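You operate a simulated robot arm through the tools that you are given. There is no shell and no other tool. Be economical: measure what you need, move in short steps, check, and stop when the job is done.

Carry out the task below with a simulated robot arm. There is one attempt and no reset: what you move stays moved.

TASK
Clamp the east junction box and screw the black lid onto it.
Fine: clamp first; both its screws end tight.
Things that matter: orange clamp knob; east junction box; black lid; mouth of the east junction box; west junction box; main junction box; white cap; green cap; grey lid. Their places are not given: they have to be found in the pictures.

It is judged by the outcome, as a careful person would: the job done as asked, and still so three seconds after it is handed in. It fails if anything else is knocked over, pushed out of place, dropped, spilled or broken.

THE ROBOT
A 6-joint arm with a two-finger parallel gripper, fixed in place. Base frame: the origin is at the foot of the arm, x ahead of it, y to its left, z up. Lengths are in m, angles in degrees, forces in N, time in s.
Its first joint turns from -66.0 to 66.0 degrees. Payload 2.1 kg.
Tool frame: the origin (TCP) lies between the finger pads and is the grasp point; the fingertips stand 0.03 m ahead of it; z points along the fingers, y is the line along which they close. The gripper opens to 0.094 m. The fingers are 0.028 m wide and 0.01 m thick; the gripper's body (0.05 by 0.096 m) begins 0.055 m behind the TCP.
Orientation is that of the tool frame in the base frame, as a unit quaternion [w, x, y, z]. With the fingers straight down and closing along the base's y, the tool's x points along the base's -x, its y along +y and its z along -z.

THE INTERFACE
- The arm moves only by the tool step_arm. Its argument "plan" is a list of rows, each a list of 7 numbers: the shift along the tool's x, y, z in m, then the turn, a rotation vector about the tool's x, y, z in degrees, then the closure, from 0 (fully open) to 1 (shut). In form: [[x, y, z, wx, wy, wz, fingers], ...]. A call has 1 to 12 rows; each row shifts and turns the commanded pose from where the row before left it, along the tool's axes as they then stand. A row lasts 0.2 s, in which the tool goes at most 0.05 m and 8.6 degrees; a call with a longer step from one row to the next is refused whole, and so is a gripper value outside its range. A pose out of reach is approached as far as the arm can. The call stops where the force on the tool passes 60 N (or 10 N more than at its start, if that is more) or the arm is blocked; 0.2 s more then pass. The fingers move at their own pace (about 0.072 m/s each) and stop on an object; they squeeze with about 44 N. The grip force told is the motor's: it shows also when the fingers shut on nothing. Time passes only in rows, and 0.2 s behind the last, so rows that do not move let the fingers close. It gives the time, the measured TCP pose, the force on the tool (base axes), the opening and the grip force at its end, in the units of the frame above (readings bear some noise).
- Cameras (640 x 400 px; columns grow to the right, rows downward): "scene" is fixed at [0.0573, -0.3724, 0.4876]; the picture's right is [0.76, -0.65, 0.00], its down [-0.35, -0.42, -0.84] and it looks along [0.54, 0.64, -0.54] (base axes); focal length 317 px, centre (320, 200). "wrist" rides on the gripper at [-0.037, 0, -0.058] in the tool frame; the picture's right is [0.00, -1.00, 0.00], its down [0.97, 0.00, -0.24] and it looks along [0.24, 0.00, 0.97] (tool axes); focal length 218 px, centre (320, 200).
- snapshot(camera): a new picture of that camera. No time passes.
- measure_at(camera, pixels): for up to 12 pixels [column, row] of the newest picture of that camera ("zoom" is the newest enlarged one), the place [x, y, z] in the base frame of the surface seen there, good to about 0.003 m. No time passes.
- enlarge(camera, box): a new picture of the part [left, top, right, bottom] of that camera's present view, enlarged. No time passes.
- finish_job(): hands the job in; it is judged then, once.

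Work in short steps. Measure before you move; look again where a grasp or a placing could have gone wrong, and mend it. You have 80 turns and 38 pictures in all, the two below and enlarged ones among them. Open the gripper and draw the arm clear of the work before you hand the job in, unless the task says otherwise; then end with one line.

The tools are called after "Emit:" by a JSON object that holds its "method" and its "body". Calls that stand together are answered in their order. step_arm: Moves the arm, as the interface text tells. Its arguments: {"type":"object","properties":{"plan":{"type":"array","items":{"type":"array","items":{"type":"number"}}}},"required":["plan"]} The other tools are called the same way: snapshot (camera) takes a picture; measure_at (camera, pixels) gives the place of the surface under pixels of a picture; enlarge (camera, box) takes an enlarged picture of a part of a camera's view; finish_job () hands the job in.

At the start:

```text
time: 0.0
tcp_pos: [0.2818, -0.1897, 0.3388]
tool_rot: [0.0, 0.0, 1.0, 0.001]
contact_force: [0.4, -0.4, -0.6]
width: 0.0941
finger_force: 0.1
```

scene: 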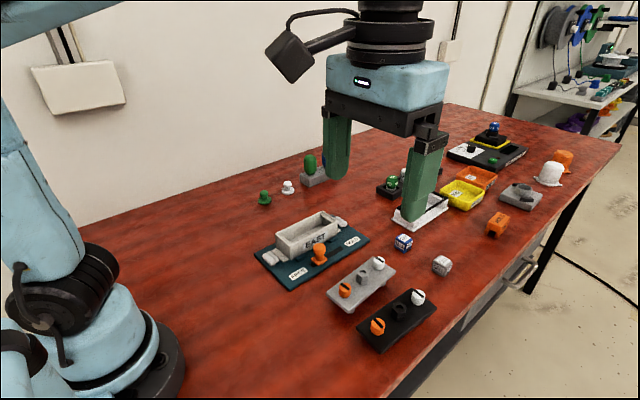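
wrist: 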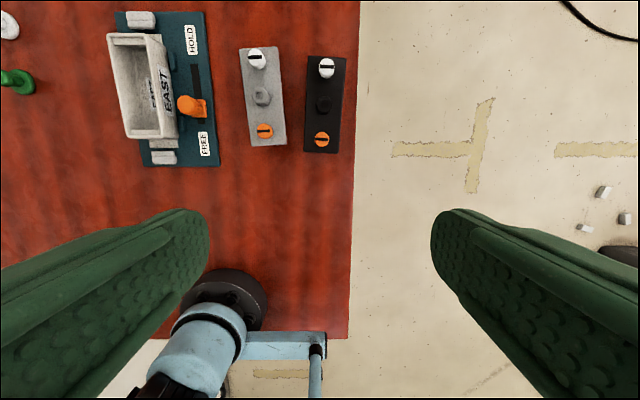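

The pictures show the EAST box in a teal fixture at about (310,240), with an orange knob at (320,253) and the black lid at (397,318). I'll enlarge and measure there.

Emit:
{"method": "enlarge", "body": {"camera": "scene", "box": [240, 190, 460, 360]}}

Emit:
{"method": "enlarge", "body": {"camera": "wrist", "box": [90, 0, 360, 180]}}

Emit:
{"method": "measure_at", "body": {"camera": "wrist", "pixels": [[190, 107], [204, 145], [192, 40], [115, 38], [164, 36], [172, 135], [131, 135], [323, 105], [326, 68], [321, 139], [312, 60], [336, 150]]}}

```text
2.35 times, centred on (350, 275) of scene
```

zoom: 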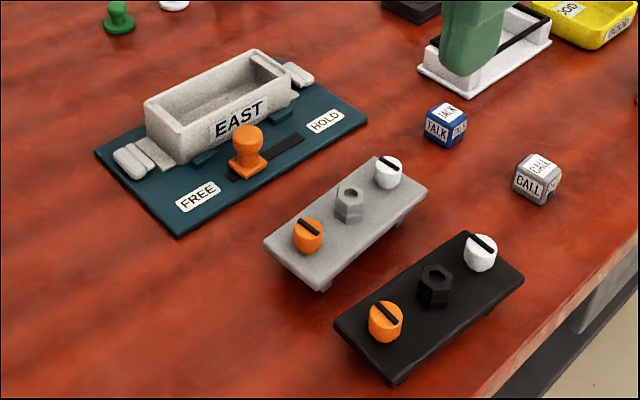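

```text
2.22 times, centred on (225, 90) of wrist
```

zoom: 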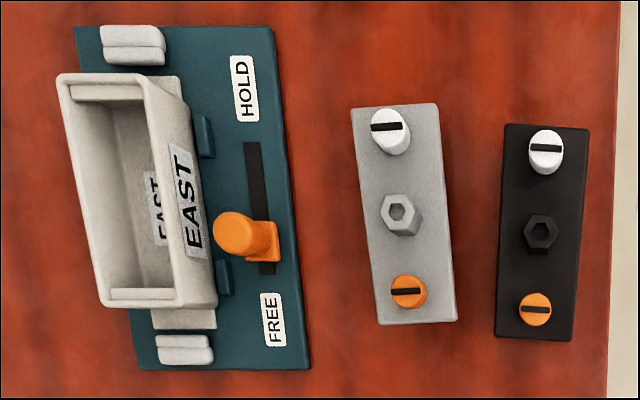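

```text
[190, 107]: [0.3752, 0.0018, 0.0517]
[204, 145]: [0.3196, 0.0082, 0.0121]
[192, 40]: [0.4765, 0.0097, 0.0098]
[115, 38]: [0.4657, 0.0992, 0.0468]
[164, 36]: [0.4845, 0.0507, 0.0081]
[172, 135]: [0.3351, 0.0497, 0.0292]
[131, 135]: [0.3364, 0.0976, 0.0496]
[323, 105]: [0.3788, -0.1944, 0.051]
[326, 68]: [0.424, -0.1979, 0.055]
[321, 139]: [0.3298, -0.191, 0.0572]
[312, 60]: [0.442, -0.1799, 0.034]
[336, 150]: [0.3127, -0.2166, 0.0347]
```

I'll measure the knob, its slot, the box rim and the lids in the enlarged wrist view.

Emit:
{"method": "measure_at", "body": {"camera": "zoom", "pixels": [[252, 147], [268, 271], [230, 230], [266, 258], [62, 79], [152, 79], [106, 302], [176, 300], [120, 200], [40, 200], [205, 135], [224, 278]]}}

Emit:
{"method": "measure_at", "body": {"camera": "scene", "pixels": [[319, 247], [378, 326], [418, 296], [398, 308], [357, 337], [413, 291], [437, 307], [383, 351], [345, 289], [379, 262]]}}

```text
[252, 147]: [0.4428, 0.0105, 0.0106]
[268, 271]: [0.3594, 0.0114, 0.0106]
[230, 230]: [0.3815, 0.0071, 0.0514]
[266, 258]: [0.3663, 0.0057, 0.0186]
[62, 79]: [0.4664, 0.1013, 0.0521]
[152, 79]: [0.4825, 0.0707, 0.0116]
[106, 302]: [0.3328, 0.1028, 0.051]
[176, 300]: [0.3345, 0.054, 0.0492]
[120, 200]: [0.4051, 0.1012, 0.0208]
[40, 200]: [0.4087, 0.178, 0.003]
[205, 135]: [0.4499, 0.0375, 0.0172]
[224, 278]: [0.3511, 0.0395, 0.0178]
```

```text
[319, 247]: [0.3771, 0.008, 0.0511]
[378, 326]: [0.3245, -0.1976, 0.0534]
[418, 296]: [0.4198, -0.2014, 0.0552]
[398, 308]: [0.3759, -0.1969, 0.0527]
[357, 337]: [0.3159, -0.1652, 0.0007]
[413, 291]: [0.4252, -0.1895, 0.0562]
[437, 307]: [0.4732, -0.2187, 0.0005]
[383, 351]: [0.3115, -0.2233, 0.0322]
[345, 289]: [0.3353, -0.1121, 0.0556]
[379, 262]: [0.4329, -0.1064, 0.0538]
```

The knob is at about (0.377, 0.007), top z ≈ 0.053, and its slot runs along +x toward HOLD. I'll move above it with the fingers partly closed, then look.

Emit:
{"method": "step_arm", "body": {"plan": [[-0.013, 0.028, 0.02, 0, 0, 0, 0.5], [-0.014, 0.028, 0.028, 0, 0, 0, 0.5], [-0.014, 0.028, 0.028, 0, 0, 0, 0.5], [-0.014, 0.028, 0.028, 0, 0, 0, 0.5], [-0.014, 0.028, 0.028, 0, 0, 0, 0.5], [-0.014, 0.029, 0.028, 0, 0, 0, 0.5], [-0.012, 0.028, 0.028, 0, 0, 0, 0.5], [0, 0, 0.03, 0, 0, 0, 0.5]]}}

Emit:
{"method": "snapshot", "body": {"camera": "wrist"}}

```text
time: 1.8
tcp_pos: [0.3762, 0.0079, 0.1194]
tool_rot: [0.001, 0.0, 1.0, -0.001]
contact_force: [-0.5, 0.3, 0.5]
width: 0.0469
finger_force: 0.1
```

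```text
33 pictures are left
```

wrist: 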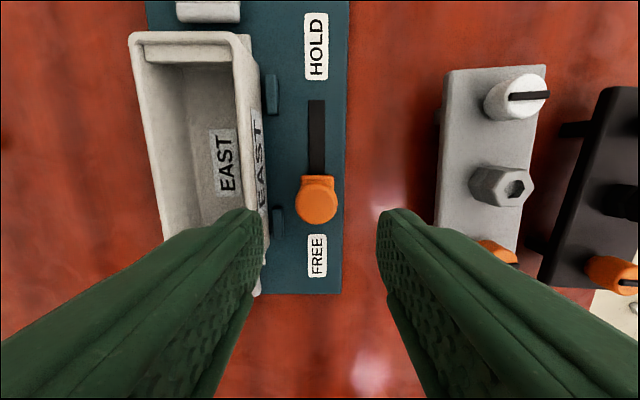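

Emit:
{"method": "measure_at", "body": {"camera": "wrist", "pixels": [[316, 202], [316, 182], [300, 205], [335, 205], [316, 220], [316, 105], [262, 180], [255, 100]]}}

Emit:
{"method": "step_arm", "body": {"plan": [[0, 0, 0.03, 0, 0, 0, 0.5], [0, 0, 0.03, 0, 0, 0, 0.5], [0, 0, 0.007, 0, 0, 0, 0.5], [0, 0, 0, 0, 0, 0, 1], [0, 0, 0, 0, 0, 0, 1], [0, 0, 0, 0, 0, 0, 1]]}}

```text
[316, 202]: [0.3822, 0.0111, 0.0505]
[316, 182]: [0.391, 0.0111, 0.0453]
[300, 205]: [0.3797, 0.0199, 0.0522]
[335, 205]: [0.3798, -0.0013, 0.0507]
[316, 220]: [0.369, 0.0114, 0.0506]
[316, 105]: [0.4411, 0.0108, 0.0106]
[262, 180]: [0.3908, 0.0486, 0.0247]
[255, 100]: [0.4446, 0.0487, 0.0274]
```

```text
time: 3.2
tcp_pos: [0.3757, 0.0097, 0.0534]
tool_rot: [0.0, -0.001, 1.0, 0.004]
contact_force: [0.1, 33.5, -17.7]
width: 0.0266
finger_force: 45.4
```

The knob is gripped (width 0.0266), with some sideways load from a 2 mm offset. I'll centre the grip and slide toward HOLD (+x).

Emit:
{"method": "step_arm", "body": {"plan": [[0, 0.002, 0, 0, 0, 0, 1], [-0.01, 0, 0, 0, 0, 0, 1], [-0.01, 0, 0, 0, 0, 0, 1], [-0.01, 0, 0, 0, 0, 0, 1]]}}

Emit:
{"method": "snapshot", "body": {"camera": "scene"}}

```text
time: 4.2
tcp_pos: [0.4075, 0.0102, 0.0524]
tool_rot: [0.0, 0.0, 1.0, 0.002]
contact_force: [-1.1, 18.9, -14.4]
width: 0.0264
finger_force: 45.4
```

```text
32 pictures are left
```

scene: 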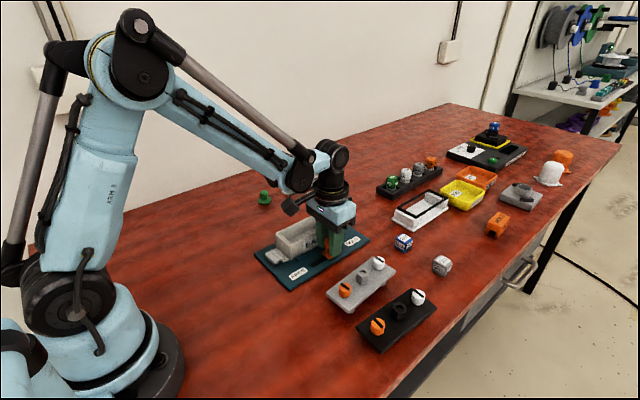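

It's moving freely. I'll keep going along +x until the stop.

Emit:
{"method": "step_arm", "body": {"plan": [[-0.006, 0, 0, 0, 0, 0, 1], [-0.006, 0, 0, 0, 0, 0, 1], [-0.006, 0, 0, 0, 0, 0, 1], [-0.005, 0, 0, 0, 0, 0, 1], [-0.005, 0, 0, 0, 0, 0, 1]]}}

```text
time: 5.3
tcp_pos: [0.425, 0.0101, 0.0524]
tool_rot: [-0.011, -0.001, 1.0, 0.002]
contact_force: [-7.9, 1.5, -2.0]
width: 0.0267
finger_force: 45.1
stopped in row 5: the force on the tool passed its limit (the readings are from after the stop); the commanded pose is now the measured one
```

It hit the end stop at x = 0.425, about 0.05 m of travel. I'll release, rise and check.

Emit:
{"method": "step_arm", "body": {"plan": [[0, 0, 0, 0, 0, 0, 0.5], [0, 0, 0, 0, 0, 0, 0.5], [0, 0, -0.03, 0, 0, 0, 0.5], [0, 0, -0.04, 0, 0, 0, 0.5], [0.03, 0, -0.04, 0, 0, 0, 0.5], [0.03, 0, -0.04, 0, 0, 0, 0.3]]}}

Emit:
{"method": "snapshot", "body": {"camera": "wrist"}}

```text
time: 6.7
tcp_pos: [0.3687, 0.0088, 0.2022]
tool_rot: [-0.011, -0.001, 1.0, 0.001]
contact_force: [0.4, 0.1, 0.3]
width: 0.0656
finger_force: 0.0
```

```text
31 pictures are left
```

wrist: 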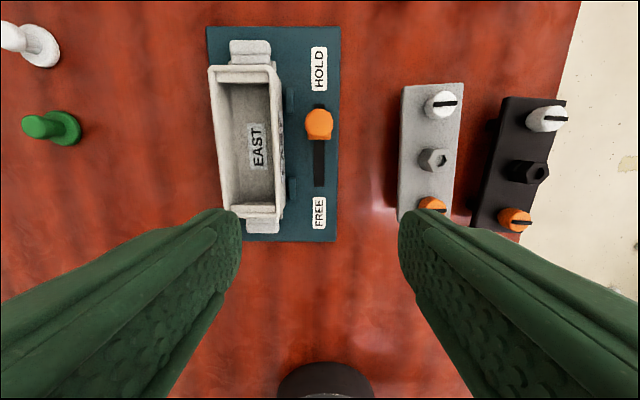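

The knob now sits by HOLD and the end jaws have closed on the box. I'll level the tool and move over the black lid.

Emit:
{"method": "step_arm", "body": {"plan": [[0, -0.04, 0, 0, -1.26, 0, 0.3], [0, -0.042, 0, 0, 0, 0, 0.3], [0, -0.042, 0, 0, 0, 0, 0.3], [0, -0.042, 0.01, 0, 0, 0, 0.3], [0, -0.038, 0.02, 0, 0, 0, 0.3], [0, 0, 0, 0, 0, 0, 0.3]]}}

Emit:
{"method": "snapshot", "body": {"camera": "wrist"}}

Emit:
{"method": "enlarge", "body": {"camera": "scene", "box": [240, 190, 370, 300]}}

```text
time: 8.1
tcp_pos: [0.3687, -0.1955, 0.1738]
tool_rot: [0.0, -0.001, 1.0, 0.001]
contact_force: [-0.2, -0.3, 0.4]
width: 0.0658
finger_force: 0.2
```

```text
30 pictures are left
```

wrist: 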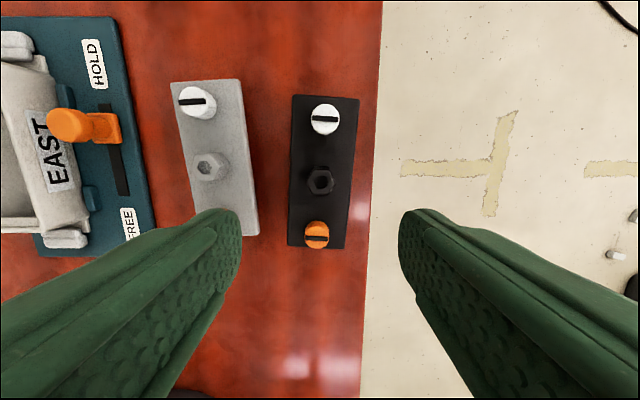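

```text
3.64 times, centred on (305, 245) of scene
```

zoom: 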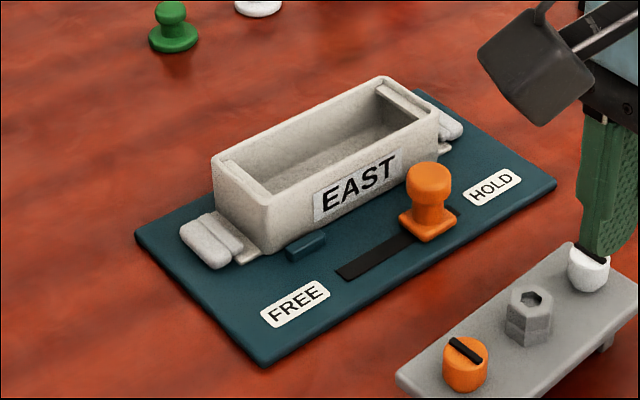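

The clamp jaws sit over the box's end flanges. I'll measure the lid corners, screws and boss, and the box rim corners.

Emit:
{"method": "measure_at", "body": {"camera": "wrist", "pixels": [[294, 97], [357, 100], [344, 247], [290, 244], [325, 118], [317, 234], [320, 181], [310, 182], [331, 181], [320, 170], [320, 192], [350, 240]]}}

Emit:
{"method": "measure_at", "body": {"camera": "zoom", "pixels": [[214, 158], [266, 204], [384, 79], [435, 112], [265, 185], [230, 170], [410, 100], [330, 110], [350, 160], [247, 178], [400, 95]]}}

```text
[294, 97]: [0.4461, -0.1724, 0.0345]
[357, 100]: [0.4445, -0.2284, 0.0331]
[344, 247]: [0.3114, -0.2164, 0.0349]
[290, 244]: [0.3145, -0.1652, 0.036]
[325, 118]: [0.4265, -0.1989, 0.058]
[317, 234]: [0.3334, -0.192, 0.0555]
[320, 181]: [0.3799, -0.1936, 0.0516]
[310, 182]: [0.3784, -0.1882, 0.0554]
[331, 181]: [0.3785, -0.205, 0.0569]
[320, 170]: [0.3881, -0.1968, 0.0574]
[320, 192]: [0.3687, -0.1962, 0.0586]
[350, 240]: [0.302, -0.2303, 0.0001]
```

```text
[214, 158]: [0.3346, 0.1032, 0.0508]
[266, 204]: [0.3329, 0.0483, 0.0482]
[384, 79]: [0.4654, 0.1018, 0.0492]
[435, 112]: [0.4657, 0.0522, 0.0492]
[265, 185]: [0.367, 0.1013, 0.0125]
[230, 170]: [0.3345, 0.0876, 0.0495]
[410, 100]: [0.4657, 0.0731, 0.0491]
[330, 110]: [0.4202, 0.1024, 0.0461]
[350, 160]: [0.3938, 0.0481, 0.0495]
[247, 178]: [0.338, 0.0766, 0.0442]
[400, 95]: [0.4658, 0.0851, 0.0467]
```

Emit:
{"method": "enlarge", "body": {"camera": "wrist", "box": [270, 80, 380, 260]}}

Emit:
{"method": "enlarge", "body": {"camera": "scene", "box": [320, 250, 450, 360]}}

```text
2.22 times, centred on (325, 170) of wrist
```

zoom: 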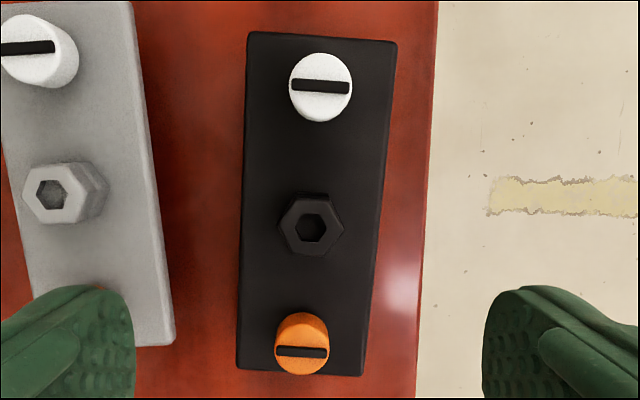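

```text
3.64 times, centred on (385, 305) of scene
```

zoom: 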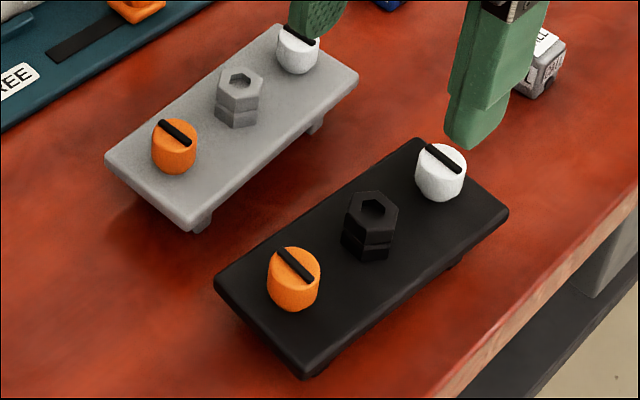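

The boss is a hex whose flats face the lid's long axis, so I'll grip along x. I'll turn the tool about -86° above the boss at (0.378, -0.196).

Emit:
{"method": "step_arm", "body": {"plan": [[-0.0095, 0, 0, 0, 0, -8.58, 0.57], [0, 0, 0, 0, 0, -8.58, 0.57], [0, 0, 0, 0, 0, -8.58, 0.57], [0, 0, 0, 0, 0, -8.58, 0.57], [0, 0, 0, 0, 0, -8.58, 0.57], [0, 0, 0, 0, 0, -8.58, 0.57], [0, 0, 0, 0, 0, -8.58, 0.57], [0, 0, 0, 0, 0, -8.58, 0.57], [0, 0, 0, 0, 0, -8.58, 0.57], [0, 0, 0, 0, 0, -8.58, 0.57], [0, 0, 0.03, 0, 0, 0, 0.57], [0, 0, 0.02, 0, 0, 0, 0.57]]}}

Emit:
{"method": "snapshot", "body": {"camera": "wrist"}}

```text
time: 10.7
tcp_pos: [0.3783, -0.1947, 0.1233]
tool_rot: [0.001, -0.681, 0.732, 0.001]
contact_force: [-0.1, 0.8, -1.0]
width: 0.0404
finger_force: 0.0
```

```text
26 pictures are left
```

wrist: 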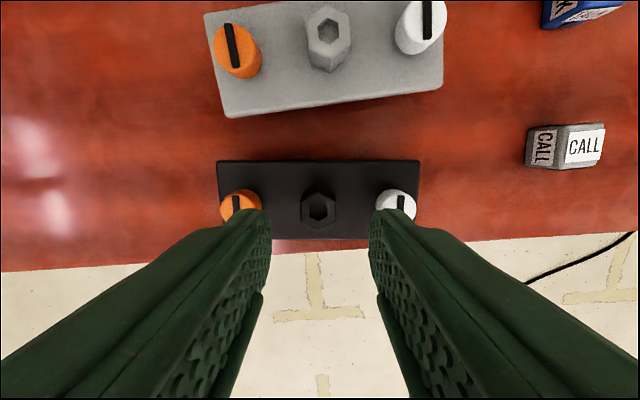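

The lid edges look level and the hex is centred at (319,209). I'll descend to z ≈ 0.068 and grip.

Emit:
{"method": "step_arm", "body": {"plan": [[0, 0, 0.025, 0, 0, 0, 0.57], [0, 0, 0.02, 0, 0, 0, 0.57], [0, 0, 0.0105, 0, 0, 0, 0.57], [0, 0, 0, 0, 0, 0, 1], [0, 0, 0, 0, 0, 0, 1], [0, 0, 0, 0, 0, 0, 1]]}}

```text
time: 12.1
tcp_pos: [0.378, -0.1946, 0.0686]
tool_rot: [0.001, -0.68, 0.733, 0.0]
contact_force: [-0.3, 0.1, 0.2]
width: 0.0229
finger_force: 44.1
```

Gripped at 0.0229 m with no side force. I'll lift and check.

Emit:
{"method": "step_arm", "body": {"plan": [[0, 0, -0.02, 0, 0, 0, 1], [0, 0, -0.03, 0, 0, 0, 1], [0, 0, -0.03, 0, 0, 0, 1], [0, 0, -0.03, 0, 0, 0, 1]]}}

Emit:
{"method": "snapshot", "body": {"camera": "wrist"}}

Emit:
{"method": "enlarge", "body": {"camera": "scene", "box": [300, 180, 460, 360]}}

```text
time: 13.1
tcp_pos: [0.3788, -0.1943, 0.1778]
tool_rot: [0.001, -0.681, 0.732, 0.001]
contact_force: [0.0, -0.3, -1.4]
width: 0.023
finger_force: 43.9
```

```text
25 pictures are left
```

wrist: 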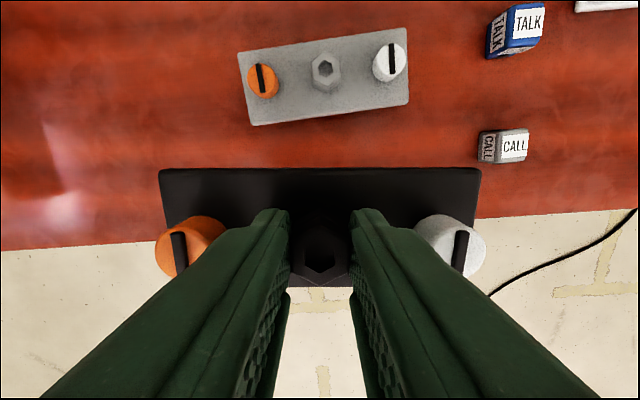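

```text
2.22 times, centred on (380, 270) of scene
```

zoom: 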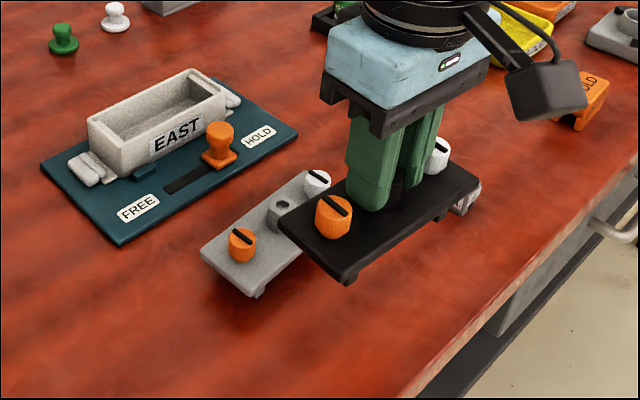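

The lid hangs level. I'll measure its corners, edge thickness and feet, plus the inside of the box mouth.

Emit:
{"method": "measure_at", "body": {"camera": "zoom", "pixels": [[279, 220], [345, 270], [346, 280], [479, 184], [310, 246], [310, 252], [345, 282], [420, 215], [420, 228], [437, 216], [333, 222], [440, 143]]}}

Emit:
{"method": "measure_at", "body": {"camera": "wrist", "pixels": [[161, 171], [478, 170], [190, 235], [455, 235], [300, 171]]}}

Emit:
{"method": "enlarge", "body": {"camera": "scene", "box": [330, 250, 430, 315]}}

```text
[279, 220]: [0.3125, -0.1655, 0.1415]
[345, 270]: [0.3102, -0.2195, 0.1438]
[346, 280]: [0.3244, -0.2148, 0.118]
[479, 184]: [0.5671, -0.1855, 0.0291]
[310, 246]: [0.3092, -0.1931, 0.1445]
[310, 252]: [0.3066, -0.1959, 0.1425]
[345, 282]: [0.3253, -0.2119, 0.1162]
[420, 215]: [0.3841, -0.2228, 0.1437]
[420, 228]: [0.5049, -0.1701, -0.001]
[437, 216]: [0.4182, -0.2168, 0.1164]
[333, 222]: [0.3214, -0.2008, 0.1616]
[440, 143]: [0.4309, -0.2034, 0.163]
```

```text
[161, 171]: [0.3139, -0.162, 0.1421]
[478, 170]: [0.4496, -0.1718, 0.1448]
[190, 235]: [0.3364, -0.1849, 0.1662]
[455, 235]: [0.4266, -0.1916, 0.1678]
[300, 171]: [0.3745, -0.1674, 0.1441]
```

```text
6.15 times, centred on (380, 282) of scene
```

zoom: 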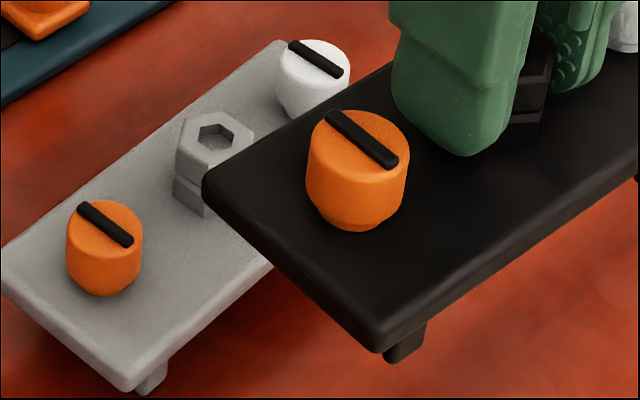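

I'll enlarge the box in the scene view for a precise rim measurement.

Emit:
{"method": "enlarge", "body": {"camera": "scene", "box": [265, 205, 350, 262]}}

```text
7.02 times, centred on (308, 234) of scene
```

zoom: 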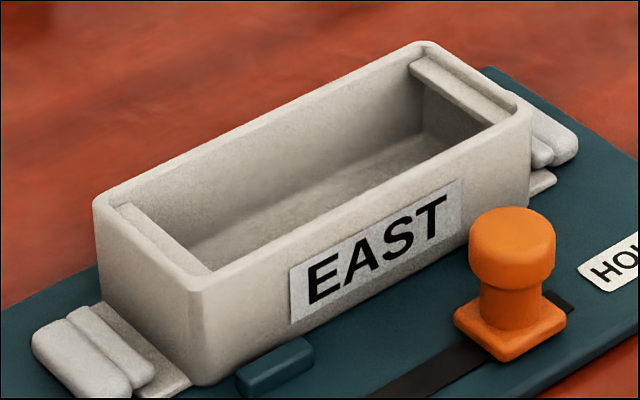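

Emit:
{"method": "measure_at", "body": {"camera": "zoom", "pixels": [[97, 203], [197, 287], [422, 44], [528, 112], [300, 215], [350, 196], [115, 207], [195, 271], [208, 266], [125, 204], [250, 125], [420, 66]]}}

Emit:
{"method": "measure_at", "body": {"camera": "zoom", "pixels": [[518, 110], [490, 118], [430, 52], [480, 85], [110, 225], [150, 262], [415, 145], [190, 238], [250, 258], [450, 152], [150, 172], [350, 75]]}}

```text
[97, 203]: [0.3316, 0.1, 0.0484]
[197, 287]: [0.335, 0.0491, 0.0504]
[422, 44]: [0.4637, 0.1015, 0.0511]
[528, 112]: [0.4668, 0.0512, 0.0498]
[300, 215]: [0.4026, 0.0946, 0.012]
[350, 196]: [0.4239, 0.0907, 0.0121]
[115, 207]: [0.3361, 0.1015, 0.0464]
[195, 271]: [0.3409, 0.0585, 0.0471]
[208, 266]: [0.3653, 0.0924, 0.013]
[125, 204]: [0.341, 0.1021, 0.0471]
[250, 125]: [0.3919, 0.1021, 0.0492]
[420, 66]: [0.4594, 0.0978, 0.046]
```

```text
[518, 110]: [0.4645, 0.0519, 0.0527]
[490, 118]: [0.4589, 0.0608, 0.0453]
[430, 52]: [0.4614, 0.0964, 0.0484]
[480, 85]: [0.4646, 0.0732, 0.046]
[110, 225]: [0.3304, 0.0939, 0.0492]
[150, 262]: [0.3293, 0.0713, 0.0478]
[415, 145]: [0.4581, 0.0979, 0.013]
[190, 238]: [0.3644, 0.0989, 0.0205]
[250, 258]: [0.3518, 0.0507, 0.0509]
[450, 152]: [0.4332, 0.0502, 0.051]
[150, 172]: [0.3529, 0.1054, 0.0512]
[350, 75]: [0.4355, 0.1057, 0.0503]
```

The box mouth centre is about (0.399, 0.0765), rim z 0.0505, yaw ≈ 0, and the lid is centred on the TCP. I'll rotate 4.1° and carry it above the mouth.

Emit:
{"method": "step_arm", "body": {"plan": [[0, 0, 0, 0, 0, -4.13, 1], [-0.03, -0.002, 0, 0, 0, 0, 1], [-0.04, -0.003, 0, 0, 0, 0, 1], [-0.04, -0.003, 0, 0, 0, 0, 1], [-0.04, -0.003, 0, 0, 0, 0, 1], [-0.04, -0.003, 0, 0, 0, 0, 1], [-0.04, -0.003, 0, 0, 0, 0, 1], [-0.03, -0.002, 0, 0, 0, 0, 1], [-0.011, -0.001, 0, 0, 0, 0, 1], [0, 0, 0, 0, 0, 0, 1]]}}

```text
time: 15.3
tcp_pos: [0.3981, 0.0777, 0.1786]
tool_rot: [-0.001, 0.707, -0.707, 0.0]
contact_force: [-0.2, 0.1, -1.0]
width: 0.0228
finger_force: 44.0
```

I'll correct the small offset and lower until the feet are just above the rim, then inspect.

Emit:
{"method": "step_arm", "body": {"plan": [[0.0012, -0.0009, 0.025, 0, 0, 0, 1], [0, 0, 0.02, 0, 0, 0, 1], [0, 0, 0.007, 0, 0, 0, 1], [0, 0, 0, 0, 0, 0, 1]]}}

Emit:
{"method": "enlarge", "body": {"camera": "scene", "box": [255, 190, 355, 265]}}

```text
time: 16.3
tcp_pos: [0.3998, 0.0752, 0.1259]
tool_rot: [0.0, -0.707, 0.707, 0.001]
contact_force: [0.7, 0.9, -0.7]
width: 0.023
finger_force: 44.2
```

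```text
5.33 times, centred on (305, 228) of scene
```

zoom: 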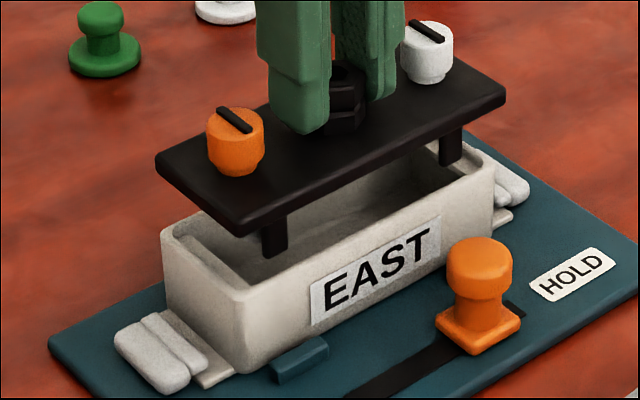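

Emit:
{"method": "measure_at", "body": {"camera": "zoom", "pixels": [[273, 240], [264, 242], [286, 236], [450, 150], [460, 148], [441, 150], [158, 156], [238, 232], [505, 92], [330, 180], [440, 118], [200, 205]]}}

Emit:
{"method": "measure_at", "body": {"camera": "zoom", "pixels": [[300, 262], [380, 218], [430, 190], [340, 240], [470, 172], [240, 288], [180, 255], [215, 280]]}}

```text
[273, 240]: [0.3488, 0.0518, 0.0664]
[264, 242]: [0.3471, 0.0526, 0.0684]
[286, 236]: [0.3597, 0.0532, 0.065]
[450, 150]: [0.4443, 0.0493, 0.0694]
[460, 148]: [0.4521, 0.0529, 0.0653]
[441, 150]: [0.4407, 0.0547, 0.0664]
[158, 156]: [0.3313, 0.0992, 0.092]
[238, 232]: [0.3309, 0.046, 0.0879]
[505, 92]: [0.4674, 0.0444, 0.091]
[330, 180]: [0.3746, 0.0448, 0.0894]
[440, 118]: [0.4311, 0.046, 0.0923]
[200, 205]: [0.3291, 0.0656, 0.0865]
```

```text
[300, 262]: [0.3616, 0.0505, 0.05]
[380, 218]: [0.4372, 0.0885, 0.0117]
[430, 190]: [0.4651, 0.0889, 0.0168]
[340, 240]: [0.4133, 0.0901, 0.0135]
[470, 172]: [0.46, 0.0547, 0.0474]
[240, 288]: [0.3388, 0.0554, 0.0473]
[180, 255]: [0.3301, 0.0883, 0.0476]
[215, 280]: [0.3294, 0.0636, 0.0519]
```

The lid's front edge is at y ≈ 0.0455 and the box's front face at ≈ 0.048, so I'll shift +2.5 mm in y and descend gently.

Emit:
{"method": "step_arm", "body": {"plan": [[-0.0025, 0, 0, 0, 0, 0, 1], [0, 0, 0.004, 0, 0, 0, 1], [0, 0, 0.004, 0, 0, 0, 1], [0, 0, 0.004, 0, 0, 0, 1]]}}

Emit:
{"method": "enlarge", "body": {"camera": "scene", "box": [255, 190, 355, 265]}}

```text
time: 17.3
tcp_pos: [0.3994, 0.0783, 0.1144]
tool_rot: [0.0, -0.707, 0.707, 0.0]
contact_force: [-0.2, 0.0, -2.6]
width: 0.0231
finger_force: 44.1
```

```text
5.33 times, centred on (305, 228) of scene
```

zoom: 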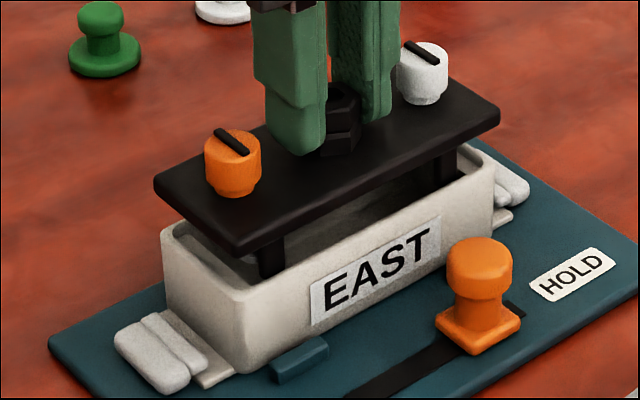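

The feet have entered the mouth without contact. I'll continue down in small steps.

Emit:
{"method": "step_arm", "body": {"plan": [[0, 0, 0.004, 0, 0, 0, 1], [0, 0, 0.004, 0, 0, 0, 1], [0, 0, 0.004, 0, 0, 0, 1], [0, 0, 0.003, 0, 0, 0, 1]]}}

```text
time: 18.3
tcp_pos: [0.3993, 0.0772, 0.0992]
tool_rot: [-0.001, 0.707, -0.707, -0.001]
contact_force: [-0.7, 0.1, -0.9]
width: 0.0228
finger_force: 44.7
```

Emit:
{"method": "step_arm", "body": {"plan": [[0, 0, 0.002, 0, 0, 0, 1], [0, 0, 0.002, 0, 0, 0, 1], [0, 0, 0.002, 0, 0, 0, 1]]}}

Emit:
{"method": "enlarge", "body": {"camera": "scene", "box": [255, 190, 355, 265]}}

```text
time: 19.1
tcp_pos: [0.3992, 0.0773, 0.0943]
tool_rot: [-0.001, 0.707, -0.707, 0.0]
contact_force: [0.2, -1.0, 17.3]
width: 0.023
finger_force: 43.9
```

```text
5.33 times, centred on (305, 228) of scene
```

zoom: 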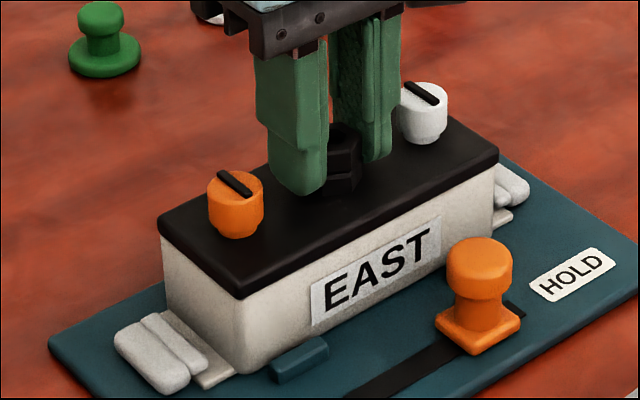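

The lid is seated flush. I'll release, rise, and move over the orange screw at about (0.352, 0.077).

Emit:
{"method": "step_arm", "body": {"plan": [[0, 0, 0, 0, 0, 0, 0.58], [0, 0, 0, 0, 0, 0, 0.58], [0, 0, -0.03, 0, 0, 0, 0.58], [0, 0, -0.03, 0, 0, 0, 0.58], [0, 0.024, 0, 0, 0, 0, 0.58], [0, 0.023, 0, 0, 0, 0, 0.58], [0, 0, 0, 0, 0, 0, 0.58]]}}

Emit:
{"method": "snapshot", "body": {"camera": "wrist"}}

Emit:
{"method": "enlarge", "body": {"camera": "scene", "box": [255, 190, 355, 265]}}

```text
time: 20.7
tcp_pos: [0.3521, 0.0795, 0.1517]
tool_rot: [0.0, 0.707, -0.707, 0.0]
contact_force: [-0.1, -1.9, 0.5]
width: 0.0394
finger_force: 0.1
```

```text
18 pictures are left
```

wrist: 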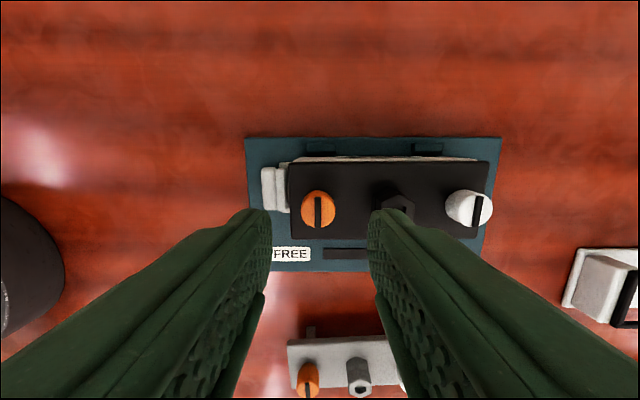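

```text
5.33 times, centred on (305, 228) of scene
```

zoom: 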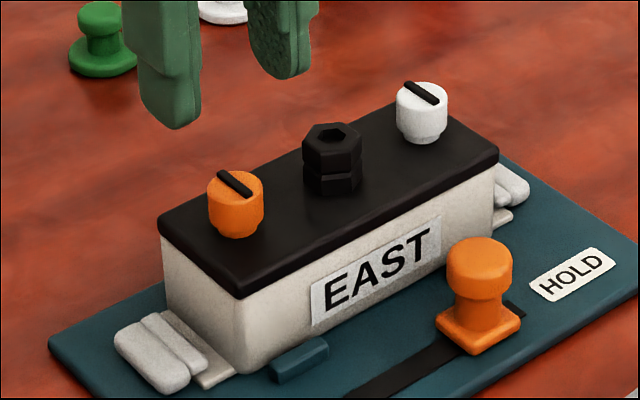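

Emit:
{"method": "measure_at", "body": {"camera": "wrist", "pixels": [[318, 210], [304, 210], [333, 210], [318, 194], [318, 226], [468, 207], [396, 200], [483, 208]]}}

Emit:
{"method": "measure_at", "body": {"camera": "zoom", "pixels": [[237, 183], [236, 225], [237, 234], [422, 95], [420, 130], [332, 140], [160, 224], [238, 290], [498, 152], [330, 235], [240, 310]]}}

```text
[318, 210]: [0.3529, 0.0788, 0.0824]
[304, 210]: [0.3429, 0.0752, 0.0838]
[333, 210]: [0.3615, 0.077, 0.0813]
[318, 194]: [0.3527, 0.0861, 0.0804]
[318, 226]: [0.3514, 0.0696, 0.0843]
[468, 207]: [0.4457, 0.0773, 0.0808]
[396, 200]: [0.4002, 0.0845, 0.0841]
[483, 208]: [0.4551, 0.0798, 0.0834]
```

```text
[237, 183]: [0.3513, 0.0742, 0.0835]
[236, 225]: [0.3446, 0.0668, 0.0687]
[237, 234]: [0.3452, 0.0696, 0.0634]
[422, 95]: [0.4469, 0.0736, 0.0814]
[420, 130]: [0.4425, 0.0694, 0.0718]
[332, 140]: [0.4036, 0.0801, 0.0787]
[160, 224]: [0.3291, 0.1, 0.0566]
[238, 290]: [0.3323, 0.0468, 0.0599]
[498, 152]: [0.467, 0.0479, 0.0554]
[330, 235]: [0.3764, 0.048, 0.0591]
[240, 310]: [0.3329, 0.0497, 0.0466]
```

The orange head is at (0.352, 0.0775), z 0.066–0.083. I'll descend and grip it.

Emit:
{"method": "step_arm", "body": {"plan": [[0.0015, 0, 0.03, 0, 0, 0, 0.6], [0, 0, 0.02, 0, 0, 0, 0.6], [0, 0, 0.006, 0, 0, 0, 0.6], [0, 0, 0, 0, 0, 0, 1], [0, 0, 0, 0, 0, 0, 1], [0, 0, 0, 0, 0, 0, 1]]}}

```text
time: 22.1
tcp_pos: [0.3528, 0.0771, 0.097]
tool_rot: [-0.001, 0.707, -0.707, 0.0]
contact_force: [-0.2, -1.2, 0.3]
width: 0.0202
finger_force: 43.5
```

Gripped with no side load. I'll turn clockwise seen from above (tool +z) by about 52° and read the forces.

Emit:
{"method": "step_arm", "body": {"plan": [[0, 0, 0, 0, 0, 8.5, 1], [0, 0, 0, 0, 0, 8.5, 1], [0, 0, 0, 0, 0, 8.5, 1], [0, 0, 0, 0, 0, 8.5, 1], [0, 0, 0, 0, 0, 8.5, 1], [0, 0, 0, 0, 0, 8.5, 1]]}}

Emit:
{"method": "enlarge", "body": {"camera": "scene", "box": [255, 190, 355, 265]}}

```text
time: 23.5
tcp_pos: [0.3528, 0.0761, 0.0962]
tool_rot: [0.001, -0.332, 0.943, 0.001]
contact_force: [-0.8, 1.3, 1.4]
width: 0.0202
finger_force: 44.1
```

```text
5.33 times, centred on (305, 228) of scene
```

zoom: 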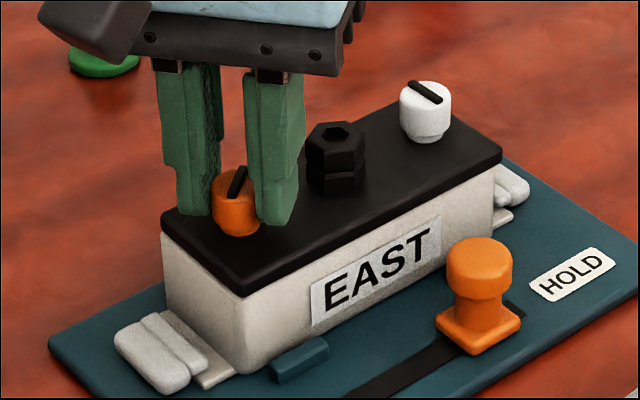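

The screw head turned with the gripper. I'll continue.

Emit:
{"method": "step_arm", "body": {"plan": [[0, 0, 0, 0, 0, 8.5, 1], [0, 0, 0, 0, 0, 8.5, 1], [0, 0, 0, 0, 0, 8.5, 1], [0, 0, 0, 0, 0, 8.5, 1], [0, 0, 0, 0, 0, 8.5, 1], [0, 0, 0, 0, 0, 8.5, 1], [0, 0, 0, 0, 0, 8.5, 1], [0, 0, 0, 0, 0, 8.5, 1], [0, 0, 0, 0, 0, 8.5, 1], [0, 0, 0, 0, 0, 8.5, 1]]}}

```text
time: 25.7
tcp_pos: [0.3526, 0.0759, 0.096]
tool_rot: [0.001, 0.392, 0.92, 0.001]
contact_force: [0.6, 3.2, 1.5]
width: 0.0202
finger_force: 44.0
```

Emit:
{"method": "step_arm", "body": {"plan": [[0, 0, 0, 0, 0, 8.5, 1], [0, 0, 0, 0, 0, 8.5, 1], [0, 0, 0, 0, 0, 8.5, 1], [0, 0, 0, 0, 0, 8.5, 1], [0, 0, 0, 0, 0, 8.5, 1], [0, 0, 0, 0, 0, 8.5, 1]]}}

Emit:
{"method": "enlarge", "body": {"camera": "scene", "box": [255, 190, 355, 265]}}

```text
time: 27.1
tcp_pos: [0.3512, 0.0765, 0.0977]
tool_rot: [0.0, 0.749, 0.662, 0.0]
contact_force: [0.0, -0.4, -1.1]
width: 0.0202
finger_force: 44.0
```

```text
5.33 times, centred on (305, 228) of scene
```

zoom: 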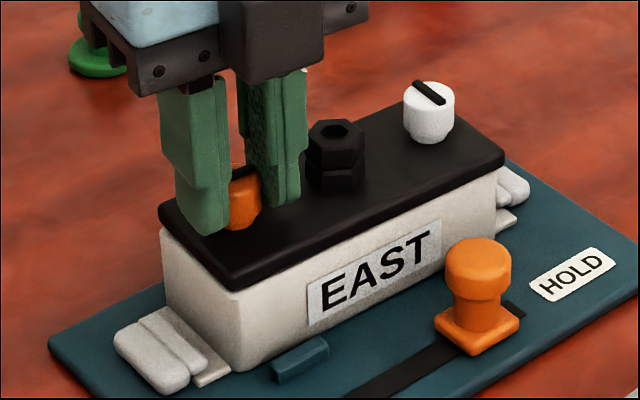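

Emit:
{"method": "step_arm", "body": {"plan": [[0, 0, 0, 0, 0, 8.5, 1], [0, 0, 0, 0, 0, 8.5, 1], [0, 0, 0, 0, 0, 8.5, 1], [0, 0, 0, 0, 0, 8.5, 1], [0, 0, 0, 0, 0, 8.5, 1], [0, 0, 0, 0, 0, 8.5, 1], [0, 0, 0, 0, 0, 8.5, 1], [0, 0, 0, 0, 0, 8.5, 1]]}}

```text
time: 28.9
tcp_pos: [0.3544, 0.0697, 0.0985]
tool_rot: [-0.024, 0.988, 0.149, -0.001]
contact_force: [-0.3, 6.7, 2.8]
width: 0.0201
finger_force: 43.7
stopped in row 8: the force on the tool passed its limit (the readings are from after the stop); the commanded pose is now the measured one
out of reach, approached as far as the arm can: row 8
```

The wrist joint ran near its limit and pulled the tool about 6 mm. I'll release, rise, and look.

Emit:
{"method": "step_arm", "body": {"plan": [[0, 0, 0, 0, 0, 0, 0.6], [0, 0, 0, 0, 0, 0, 0.6], [0, 0, -0.03, 0, 0, 0, 0.6], [0, 0, -0.03, 0, 0, -8.5, 0.6]]}}

Emit:
{"method": "enlarge", "body": {"camera": "scene", "box": [255, 190, 355, 265]}}

```text
time: 29.9
tcp_pos: [0.3551, 0.0661, 0.1588]
tool_rot: [-0.022, 0.975, 0.222, 0.001]
contact_force: [0.1, 0.5, -0.1]
width: 0.0378
finger_force: 0.1
```

```text
5.33 times, centred on (305, 228) of scene
```

zoom: 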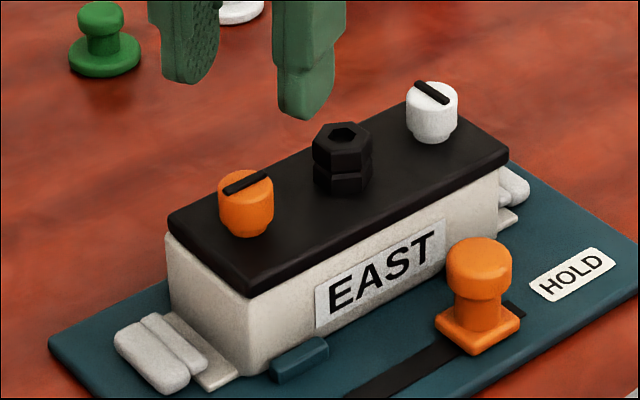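

Emit:
{"method": "measure_at", "body": {"camera": "zoom", "pixels": [[246, 196], [250, 178], [236, 192], [432, 108], [432, 84], [168, 225], [248, 295], [508, 150], [400, 220], [300, 270], [345, 225], [240, 215]]}}

Emit:
{"method": "snapshot", "body": {"camera": "wrist"}}

```text
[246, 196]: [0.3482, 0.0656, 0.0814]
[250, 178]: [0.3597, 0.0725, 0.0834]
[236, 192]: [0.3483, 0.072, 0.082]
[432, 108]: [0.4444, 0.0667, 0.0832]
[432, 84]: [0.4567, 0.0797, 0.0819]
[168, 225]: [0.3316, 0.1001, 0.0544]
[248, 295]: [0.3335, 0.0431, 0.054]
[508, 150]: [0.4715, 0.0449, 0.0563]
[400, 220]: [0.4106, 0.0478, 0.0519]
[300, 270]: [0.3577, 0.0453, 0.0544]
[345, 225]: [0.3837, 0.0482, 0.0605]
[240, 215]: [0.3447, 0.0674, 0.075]
```

```text
13 pictures are left
```

wrist: 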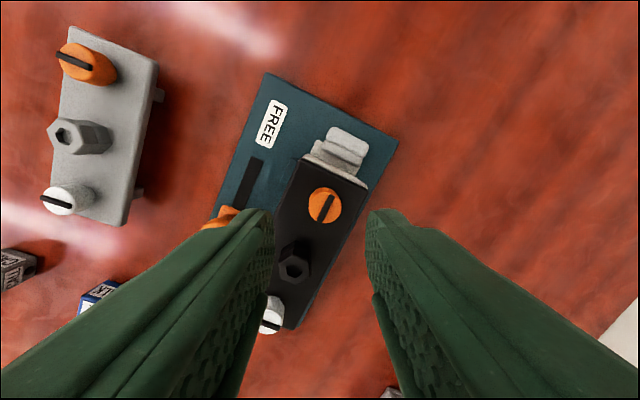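

The head height is almost unchanged, so more turning is likely needed. I'll level the tool and wind the wrist back with the fingers open, well above.

Emit:
{"method": "step_arm", "body": {"plan": [[0, 0, 0, -2.44, -0.68, 0, 0.6], [0, 0, 0, 0, 0, -8.5, 0.6], [0, 0, 0, 0, 0, -8.5, 0.6], [0, 0, 0, 0, 0, -8.5, 0.6], [0, 0, 0, 0, 0, -8.5, 0.6], [0, 0, 0, 0, 0, -8.5, 0.6], [0, 0, 0, 0, 0, -8.5, 0.6], [0, 0, 0, 0, 0, -8.5, 0.6], [0, 0, 0, 0, 0, -8.5, 0.6], [0, 0, 0, 0, 0, -8.5, 0.6], [0, 0, 0, 0, 0, -8.5, 0.6], [0, 0, 0, 0, 0, -8.5, 0.6]]}}

Emit:
{"method": "step_arm", "body": {"plan": [[0, 0, 0, 0, 0, -8.5, 0.6], [0, 0, 0, 0, 0, -8.5, 0.6], [0, 0, 0, 0, 0, -8.5, 0.6], [0, 0, 0, 0, 0, -8.5, 0.6], [0, 0, 0, 0, 0, -8.5, 0.6], [0, 0, 0, 0, 0, -8.5, 0.6], [0, 0, 0, 0, 0, -8.5, 0.6], [0, 0, 0, 0, 0, -8.5, 0.6], [0, 0, 0, 0, 0, -8.5, 0.6], [0, 0, 0, 0, 0, -8.5, 0.6], [0, 0, 0, 0, 0, -8.5, 0.6], [0, 0, 0, 0, 0, -8.5, 0.6]]}}

Emit:
{"method": "step_arm", "body": {"plan": [[0, 0, 0, 0, 0, -8.5, 0.6], [0, 0, 0, 0, 0, -8.5, 0.6], [0, 0, 0, 0, 0, -8.5, 0.6], [0, 0, 0, 0, 0, -8.5, 0.6], [0, 0, 0, 0, 0, -8.5, 0.6], [0, 0, 0, 0, 0, -8.5, 0.6], [0, 0, 0, 0, 0, -8.5, 0.6], [0, 0, 0, 0, 0, -8.5, 0.6]]}}

Emit:
{"method": "snapshot", "body": {"camera": "wrist"}}

```text
time: 32.5
tcp_pos: [0.353, 0.0666, 0.1589]
tool_rot: [0.001, 0.506, 0.863, 0.0]
contact_force: [0.9, -0.2, 1.1]
width: 0.0378
finger_force: 0.1
```

```text
time: 35.1
tcp_pos: [0.3544, 0.0651, 0.1574]
tool_rot: [0.0, -0.353, 0.935, 0.0]
contact_force: [0.7, -0.4, -1.1]
width: 0.0378
finger_force: 0.0
```

```text
time: 37.0
tcp_pos: [0.3545, 0.066, 0.1569]
tool_rot: [0.0, 0.815, -0.579, -0.001]
contact_force: [-0.3, -0.1, 0.8]
width: 0.0376
finger_force: 0.0
```

```text
12 pictures are left
```

wrist: 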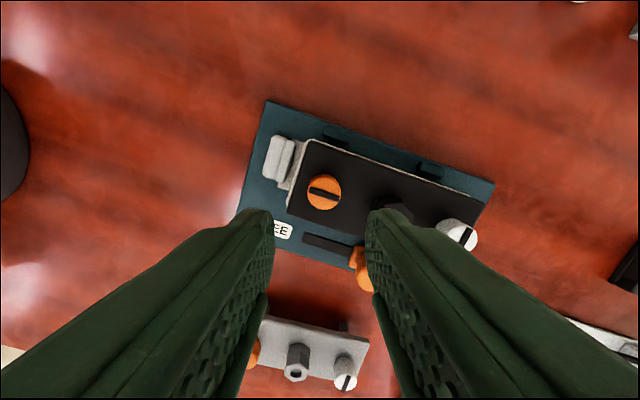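

Emit:
{"method": "measure_at", "body": {"camera": "wrist", "pixels": [[324, 192], [309, 187], [340, 196], [326, 177], [320, 207], [300, 142], [487, 202], [293, 212], [415, 170], [437, 178]]}}

```text
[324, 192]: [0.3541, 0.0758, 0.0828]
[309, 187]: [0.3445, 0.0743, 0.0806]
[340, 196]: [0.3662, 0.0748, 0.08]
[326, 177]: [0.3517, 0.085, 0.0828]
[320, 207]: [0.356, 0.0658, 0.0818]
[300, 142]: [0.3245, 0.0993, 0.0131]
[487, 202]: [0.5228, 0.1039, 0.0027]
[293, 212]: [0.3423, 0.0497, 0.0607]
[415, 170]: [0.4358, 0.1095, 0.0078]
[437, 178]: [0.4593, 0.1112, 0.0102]
```

The orange head is now at (0.3548, 0.0752). I'll centre on it, turn back a bit more, descend and grip.

Emit:
{"method": "step_arm", "body": {"plan": [[-0.0091, -0.0035, 0, 0, 0, 0, 0.6], [0, 0, 0, 0, 0, -8.5, 0.6], [0, 0, 0, 0, 0, -8.5, 0.6], [0, 0, 0, 0, 0, -8.5, 0.6], [0, 0, 0.03, 0, 0, 0, 0.6], [0, 0, 0.02, 0, 0, 0, 0.6], [0, 0, 0.011, 0, 0, 0, 0.6], [0, 0, 0, 0, 0, 0, 1], [0, 0, 0, 0, 0, 0, 1], [0, 0, 0, 0, 0, 0, 1]]}}

```text
time: 39.1
tcp_pos: [0.3542, 0.0767, 0.0974]
tool_rot: [0.001, 0.922, -0.386, 0.0]
contact_force: [-4.5, -0.4, -0.5]
width: 0.0201
finger_force: 44.3
```

Emit:
{"method": "step_arm", "body": {"plan": [[0, 0, 0, 0, 0, 8.5, 1], [0, 0, 0, 0, 0, 8.5, 1], [0, 0, 0, 0, 0, 8.5, 1], [0, 0, 0, 0, 0, 8.5, 1], [0, 0, 0, 0, 0, 8.5, 1], [0, 0, 0, 0, 0, 8.5, 1], [0, 0, 0, 0, 0, 8.5, 1], [0, 0, 0, 0, 0, 8.5, 1], [0, 0, 0, 0, 0, 8.5, 1], [0, 0, 0, 0, 0, 8.5, 1], [0, 0, 0, 0, 0, 8.5, 1], [0, 0, 0, 0, 0, 8.5, 1]]}}

Emit:
{"method": "step_arm", "body": {"plan": [[0, 0, 0, 0, 0, 8.5, 1], [0, 0, 0, 0, 0, 8.5, 1], [0, 0, 0, 0, 0, 8.5, 1], [0, 0, 0, 0, 0, 8.5, 1], [0, 0, 0, 0, 0, 8.5, 1], [0, 0, 0, 0, 0, 8.5, 1], [0, 0, 0, 0, 0, 8.5, 1], [0, 0, 0, 0, 0, 8.5, 1]]}}

Emit:
{"method": "enlarge", "body": {"camera": "scene", "box": [255, 190, 355, 265]}}

```text
time: 41.8
tcp_pos: [0.353, 0.0773, 0.0977]
tool_rot: [-0.002, -0.279, 0.96, 0.0]
contact_force: [-17.7, 5.1, -2.0]
width: 0.0202
finger_force: 44.0
```

```text
time: 43.5
tcp_pos: [0.3555, 0.0752, 0.0974]
tool_rot: [0.0, 0.305, 0.952, 0.0]
contact_force: [-0.8, 3.2, 0.7]
width: 0.0202
finger_force: 43.4
```

```text
5.33 times, centred on (305, 228) of scene
```

zoom: 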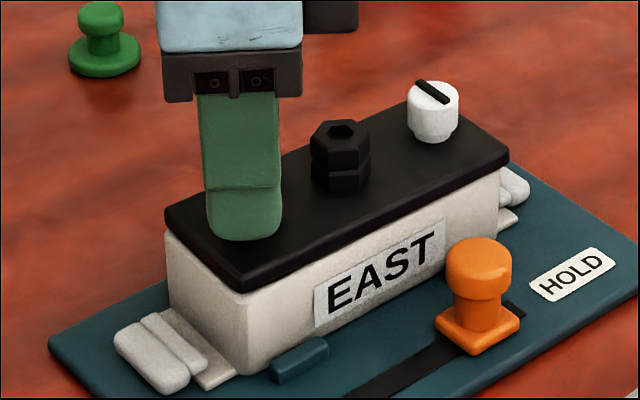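

Emit:
{"method": "step_arm", "body": {"plan": [[0, 0, 0, 0, 0, 8.5, 1], [0, 0, 0, 0, 0, 8.5, 1], [0, 0, 0, 0, 0, 8.5, 1], [0, 0, 0, 0, 0, 8.5, 1], [0, 0, 0, 0, 0, 8.5, 1], [0, 0, 0, 0, 0, 8.5, 1], [0, 0, 0, 0, 0, 8.5, 1], [0, 0, 0, 0, 0, 8.5, 1], [0, 0, 0, 0, 0, 8.5, 1], [0, 0, 0, 0, 0, 8.5, 1]]}}

```text
time: 45.8
tcp_pos: [0.3509, 0.076, 0.0959]
tool_rot: [-0.003, 0.868, 0.496, -0.006]
contact_force: [-36.4, 0.5, 13.1]
width: 0.0205
finger_force: 43.2
```

There is noticeable side force now (-36 N), so it may be tightening. I'll release, rise and check the head.

Emit:
{"method": "step_arm", "body": {"plan": [[0, 0, 0, 0, 0, 0, 0.6], [0, 0, 0, 0, 0, 0, 0.6], [0, 0, -0.03, 0, 0, 0, 0.6], [0, 0, -0.03, 0, 0, 0, 0.6]]}}

Emit:
{"method": "enlarge", "body": {"camera": "scene", "box": [255, 190, 355, 265]}}

```text
time: 46.8
tcp_pos: [0.3543, 0.0754, 0.1579]
tool_rot: [0.0, 0.868, 0.497, -0.001]
contact_force: [-0.2, -1.7, 0.6]
width: 0.0375
finger_force: 0.0
```

```text
5.33 times, centred on (305, 228) of scene
```

zoom: 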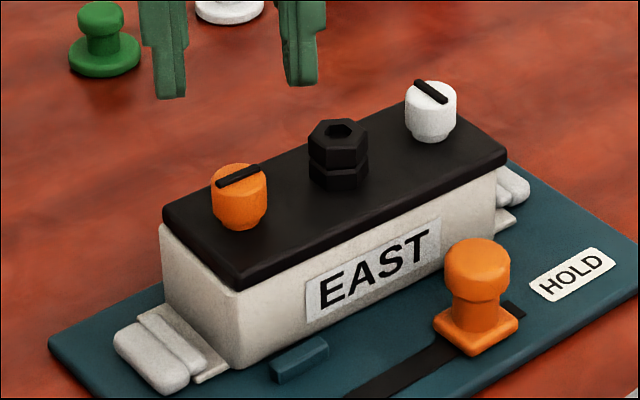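

The orange slot has the same angle as before the second stroke: about 100° was turned in all, then the fingers slipped, which suggests it's tight. Next I'll measure the white head and do that screw.

Emit:
{"method": "measure_at", "body": {"camera": "zoom", "pixels": [[431, 92], [408, 92], [456, 92], [432, 106], [239, 182], [339, 133], [163, 216], [240, 290], [507, 155], [431, 138], [240, 228]]}}

Emit:
{"method": "step_arm", "body": {"plan": [[0, 0, 0, 0, 0, -8.5, 0.6], [0, 0, 0, 0, 0, -8.5, 0.6], [0, 0, 0, 0, 0, -8.5, 0.6], [0, 0, 0, 0, 0, -8.5, 0.6], [0, 0, 0, 0, 0, -8.5, 0.6], [0, 0, 0, 0, 0, -8.5, 0.6], [0, 0, 0, 0, 0, -8.5, 0.6], [0, 0, 0, 0, 0, -8.5, 0.6], [0, 0, 0, 0, 0, -8.5, 0.6], [0, 0, 0, 0, 0, -8.5, 0.6], [0, 0, 0, 0, 0, -8.5, 0.6], [0, 0, 0, 0, 0, -8.5, 0.6]]}}

Emit:
{"method": "step_arm", "body": {"plan": [[0, 0, 0, 0, 0, -8.5, 0.6], [0, 0, 0, 0, 0, -8.5, 0.6], [0, 0, 0, 0, 0, -8.5, 0.6], [0, 0, 0, 0, 0, -8.5, 0.6], [0, 0, 0, 0, 0, -8.5, 0.6], [0, 0, 0, 0, 0, -8.5, 0.6], [0, 0, 0, 0, 0, -8.5, 0.6], [0, 0, 0, 0, 0, -8.5, 0.6], [0, 0, 0, 0, 0, -8.5, 0.6], [0, 0, 0, 0, 0, -8.5, 0.6], [0, 0, 0, 0, 0, -8.5, 0.6], [0, 0, 0, 0, 0, -8.5, 0.6]]}}

```text
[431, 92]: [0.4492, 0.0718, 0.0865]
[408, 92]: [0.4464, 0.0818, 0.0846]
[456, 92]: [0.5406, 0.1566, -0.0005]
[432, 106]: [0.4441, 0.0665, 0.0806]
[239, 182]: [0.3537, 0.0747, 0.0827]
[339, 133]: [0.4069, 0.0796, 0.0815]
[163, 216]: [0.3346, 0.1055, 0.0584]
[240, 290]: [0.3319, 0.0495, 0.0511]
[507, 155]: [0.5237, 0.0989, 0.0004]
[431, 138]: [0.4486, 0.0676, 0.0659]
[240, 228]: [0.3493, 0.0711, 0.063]
```

```text
time: 49.4
tcp_pos: [0.3555, 0.0742, 0.1579]
tool_rot: [0.0, 0.158, 0.988, 0.001]
contact_force: [0.3, -0.1, 0.2]
width: 0.0375
finger_force: 0.0
```

```text
time: 52.0
tcp_pos: [0.3549, 0.0755, 0.156]
tool_rot: [0.0, -0.668, 0.744, 0.0]
contact_force: [0.2, -0.6, 0.5]
width: 0.0375
finger_force: 0.1
```

I'll move over the white screw (x ≈ 0.448) and look from above.

Emit:
{"method": "step_arm", "body": {"plan": [[0, 0, 0, 0, 0, -6.2, 0.6], [0, -0.035, 0, 0, 0, 0, 0.6], [0, -0.035, 0, 0, 0, 0, 0.6], [0, -0.023, 0, 0, 0, 0, 0.6], [0, 0, 0, 0, 0, 0, 0.6]]}}

Emit:
{"method": "snapshot", "body": {"camera": "wrist"}}

Emit:
{"method": "measure_at", "body": {"camera": "wrist", "pixels": [[320, 208], [306, 208], [334, 208], [320, 195], [320, 221]]}}

```text
time: 53.1
tcp_pos: [0.4474, 0.0754, 0.1583]
tool_rot: [-0.001, -0.706, 0.708, -0.001]
contact_force: [-0.1, 0.0, -0.1]
width: 0.0374
finger_force: 0.1
```

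```text
9 pictures are left
```

wrist: 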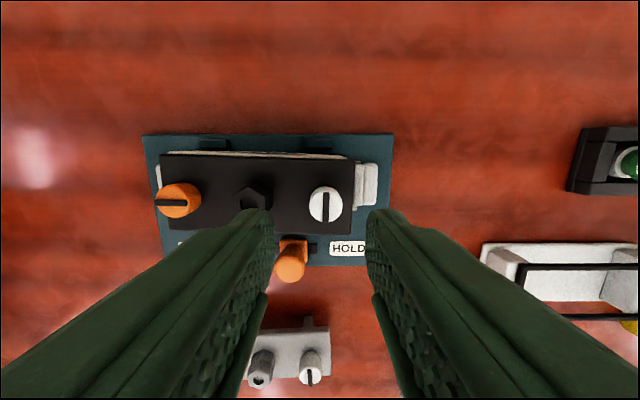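

```text
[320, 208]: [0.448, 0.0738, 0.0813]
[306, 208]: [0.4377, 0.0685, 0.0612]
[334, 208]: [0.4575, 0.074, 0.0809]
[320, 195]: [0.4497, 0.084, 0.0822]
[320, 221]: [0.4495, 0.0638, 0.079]
```

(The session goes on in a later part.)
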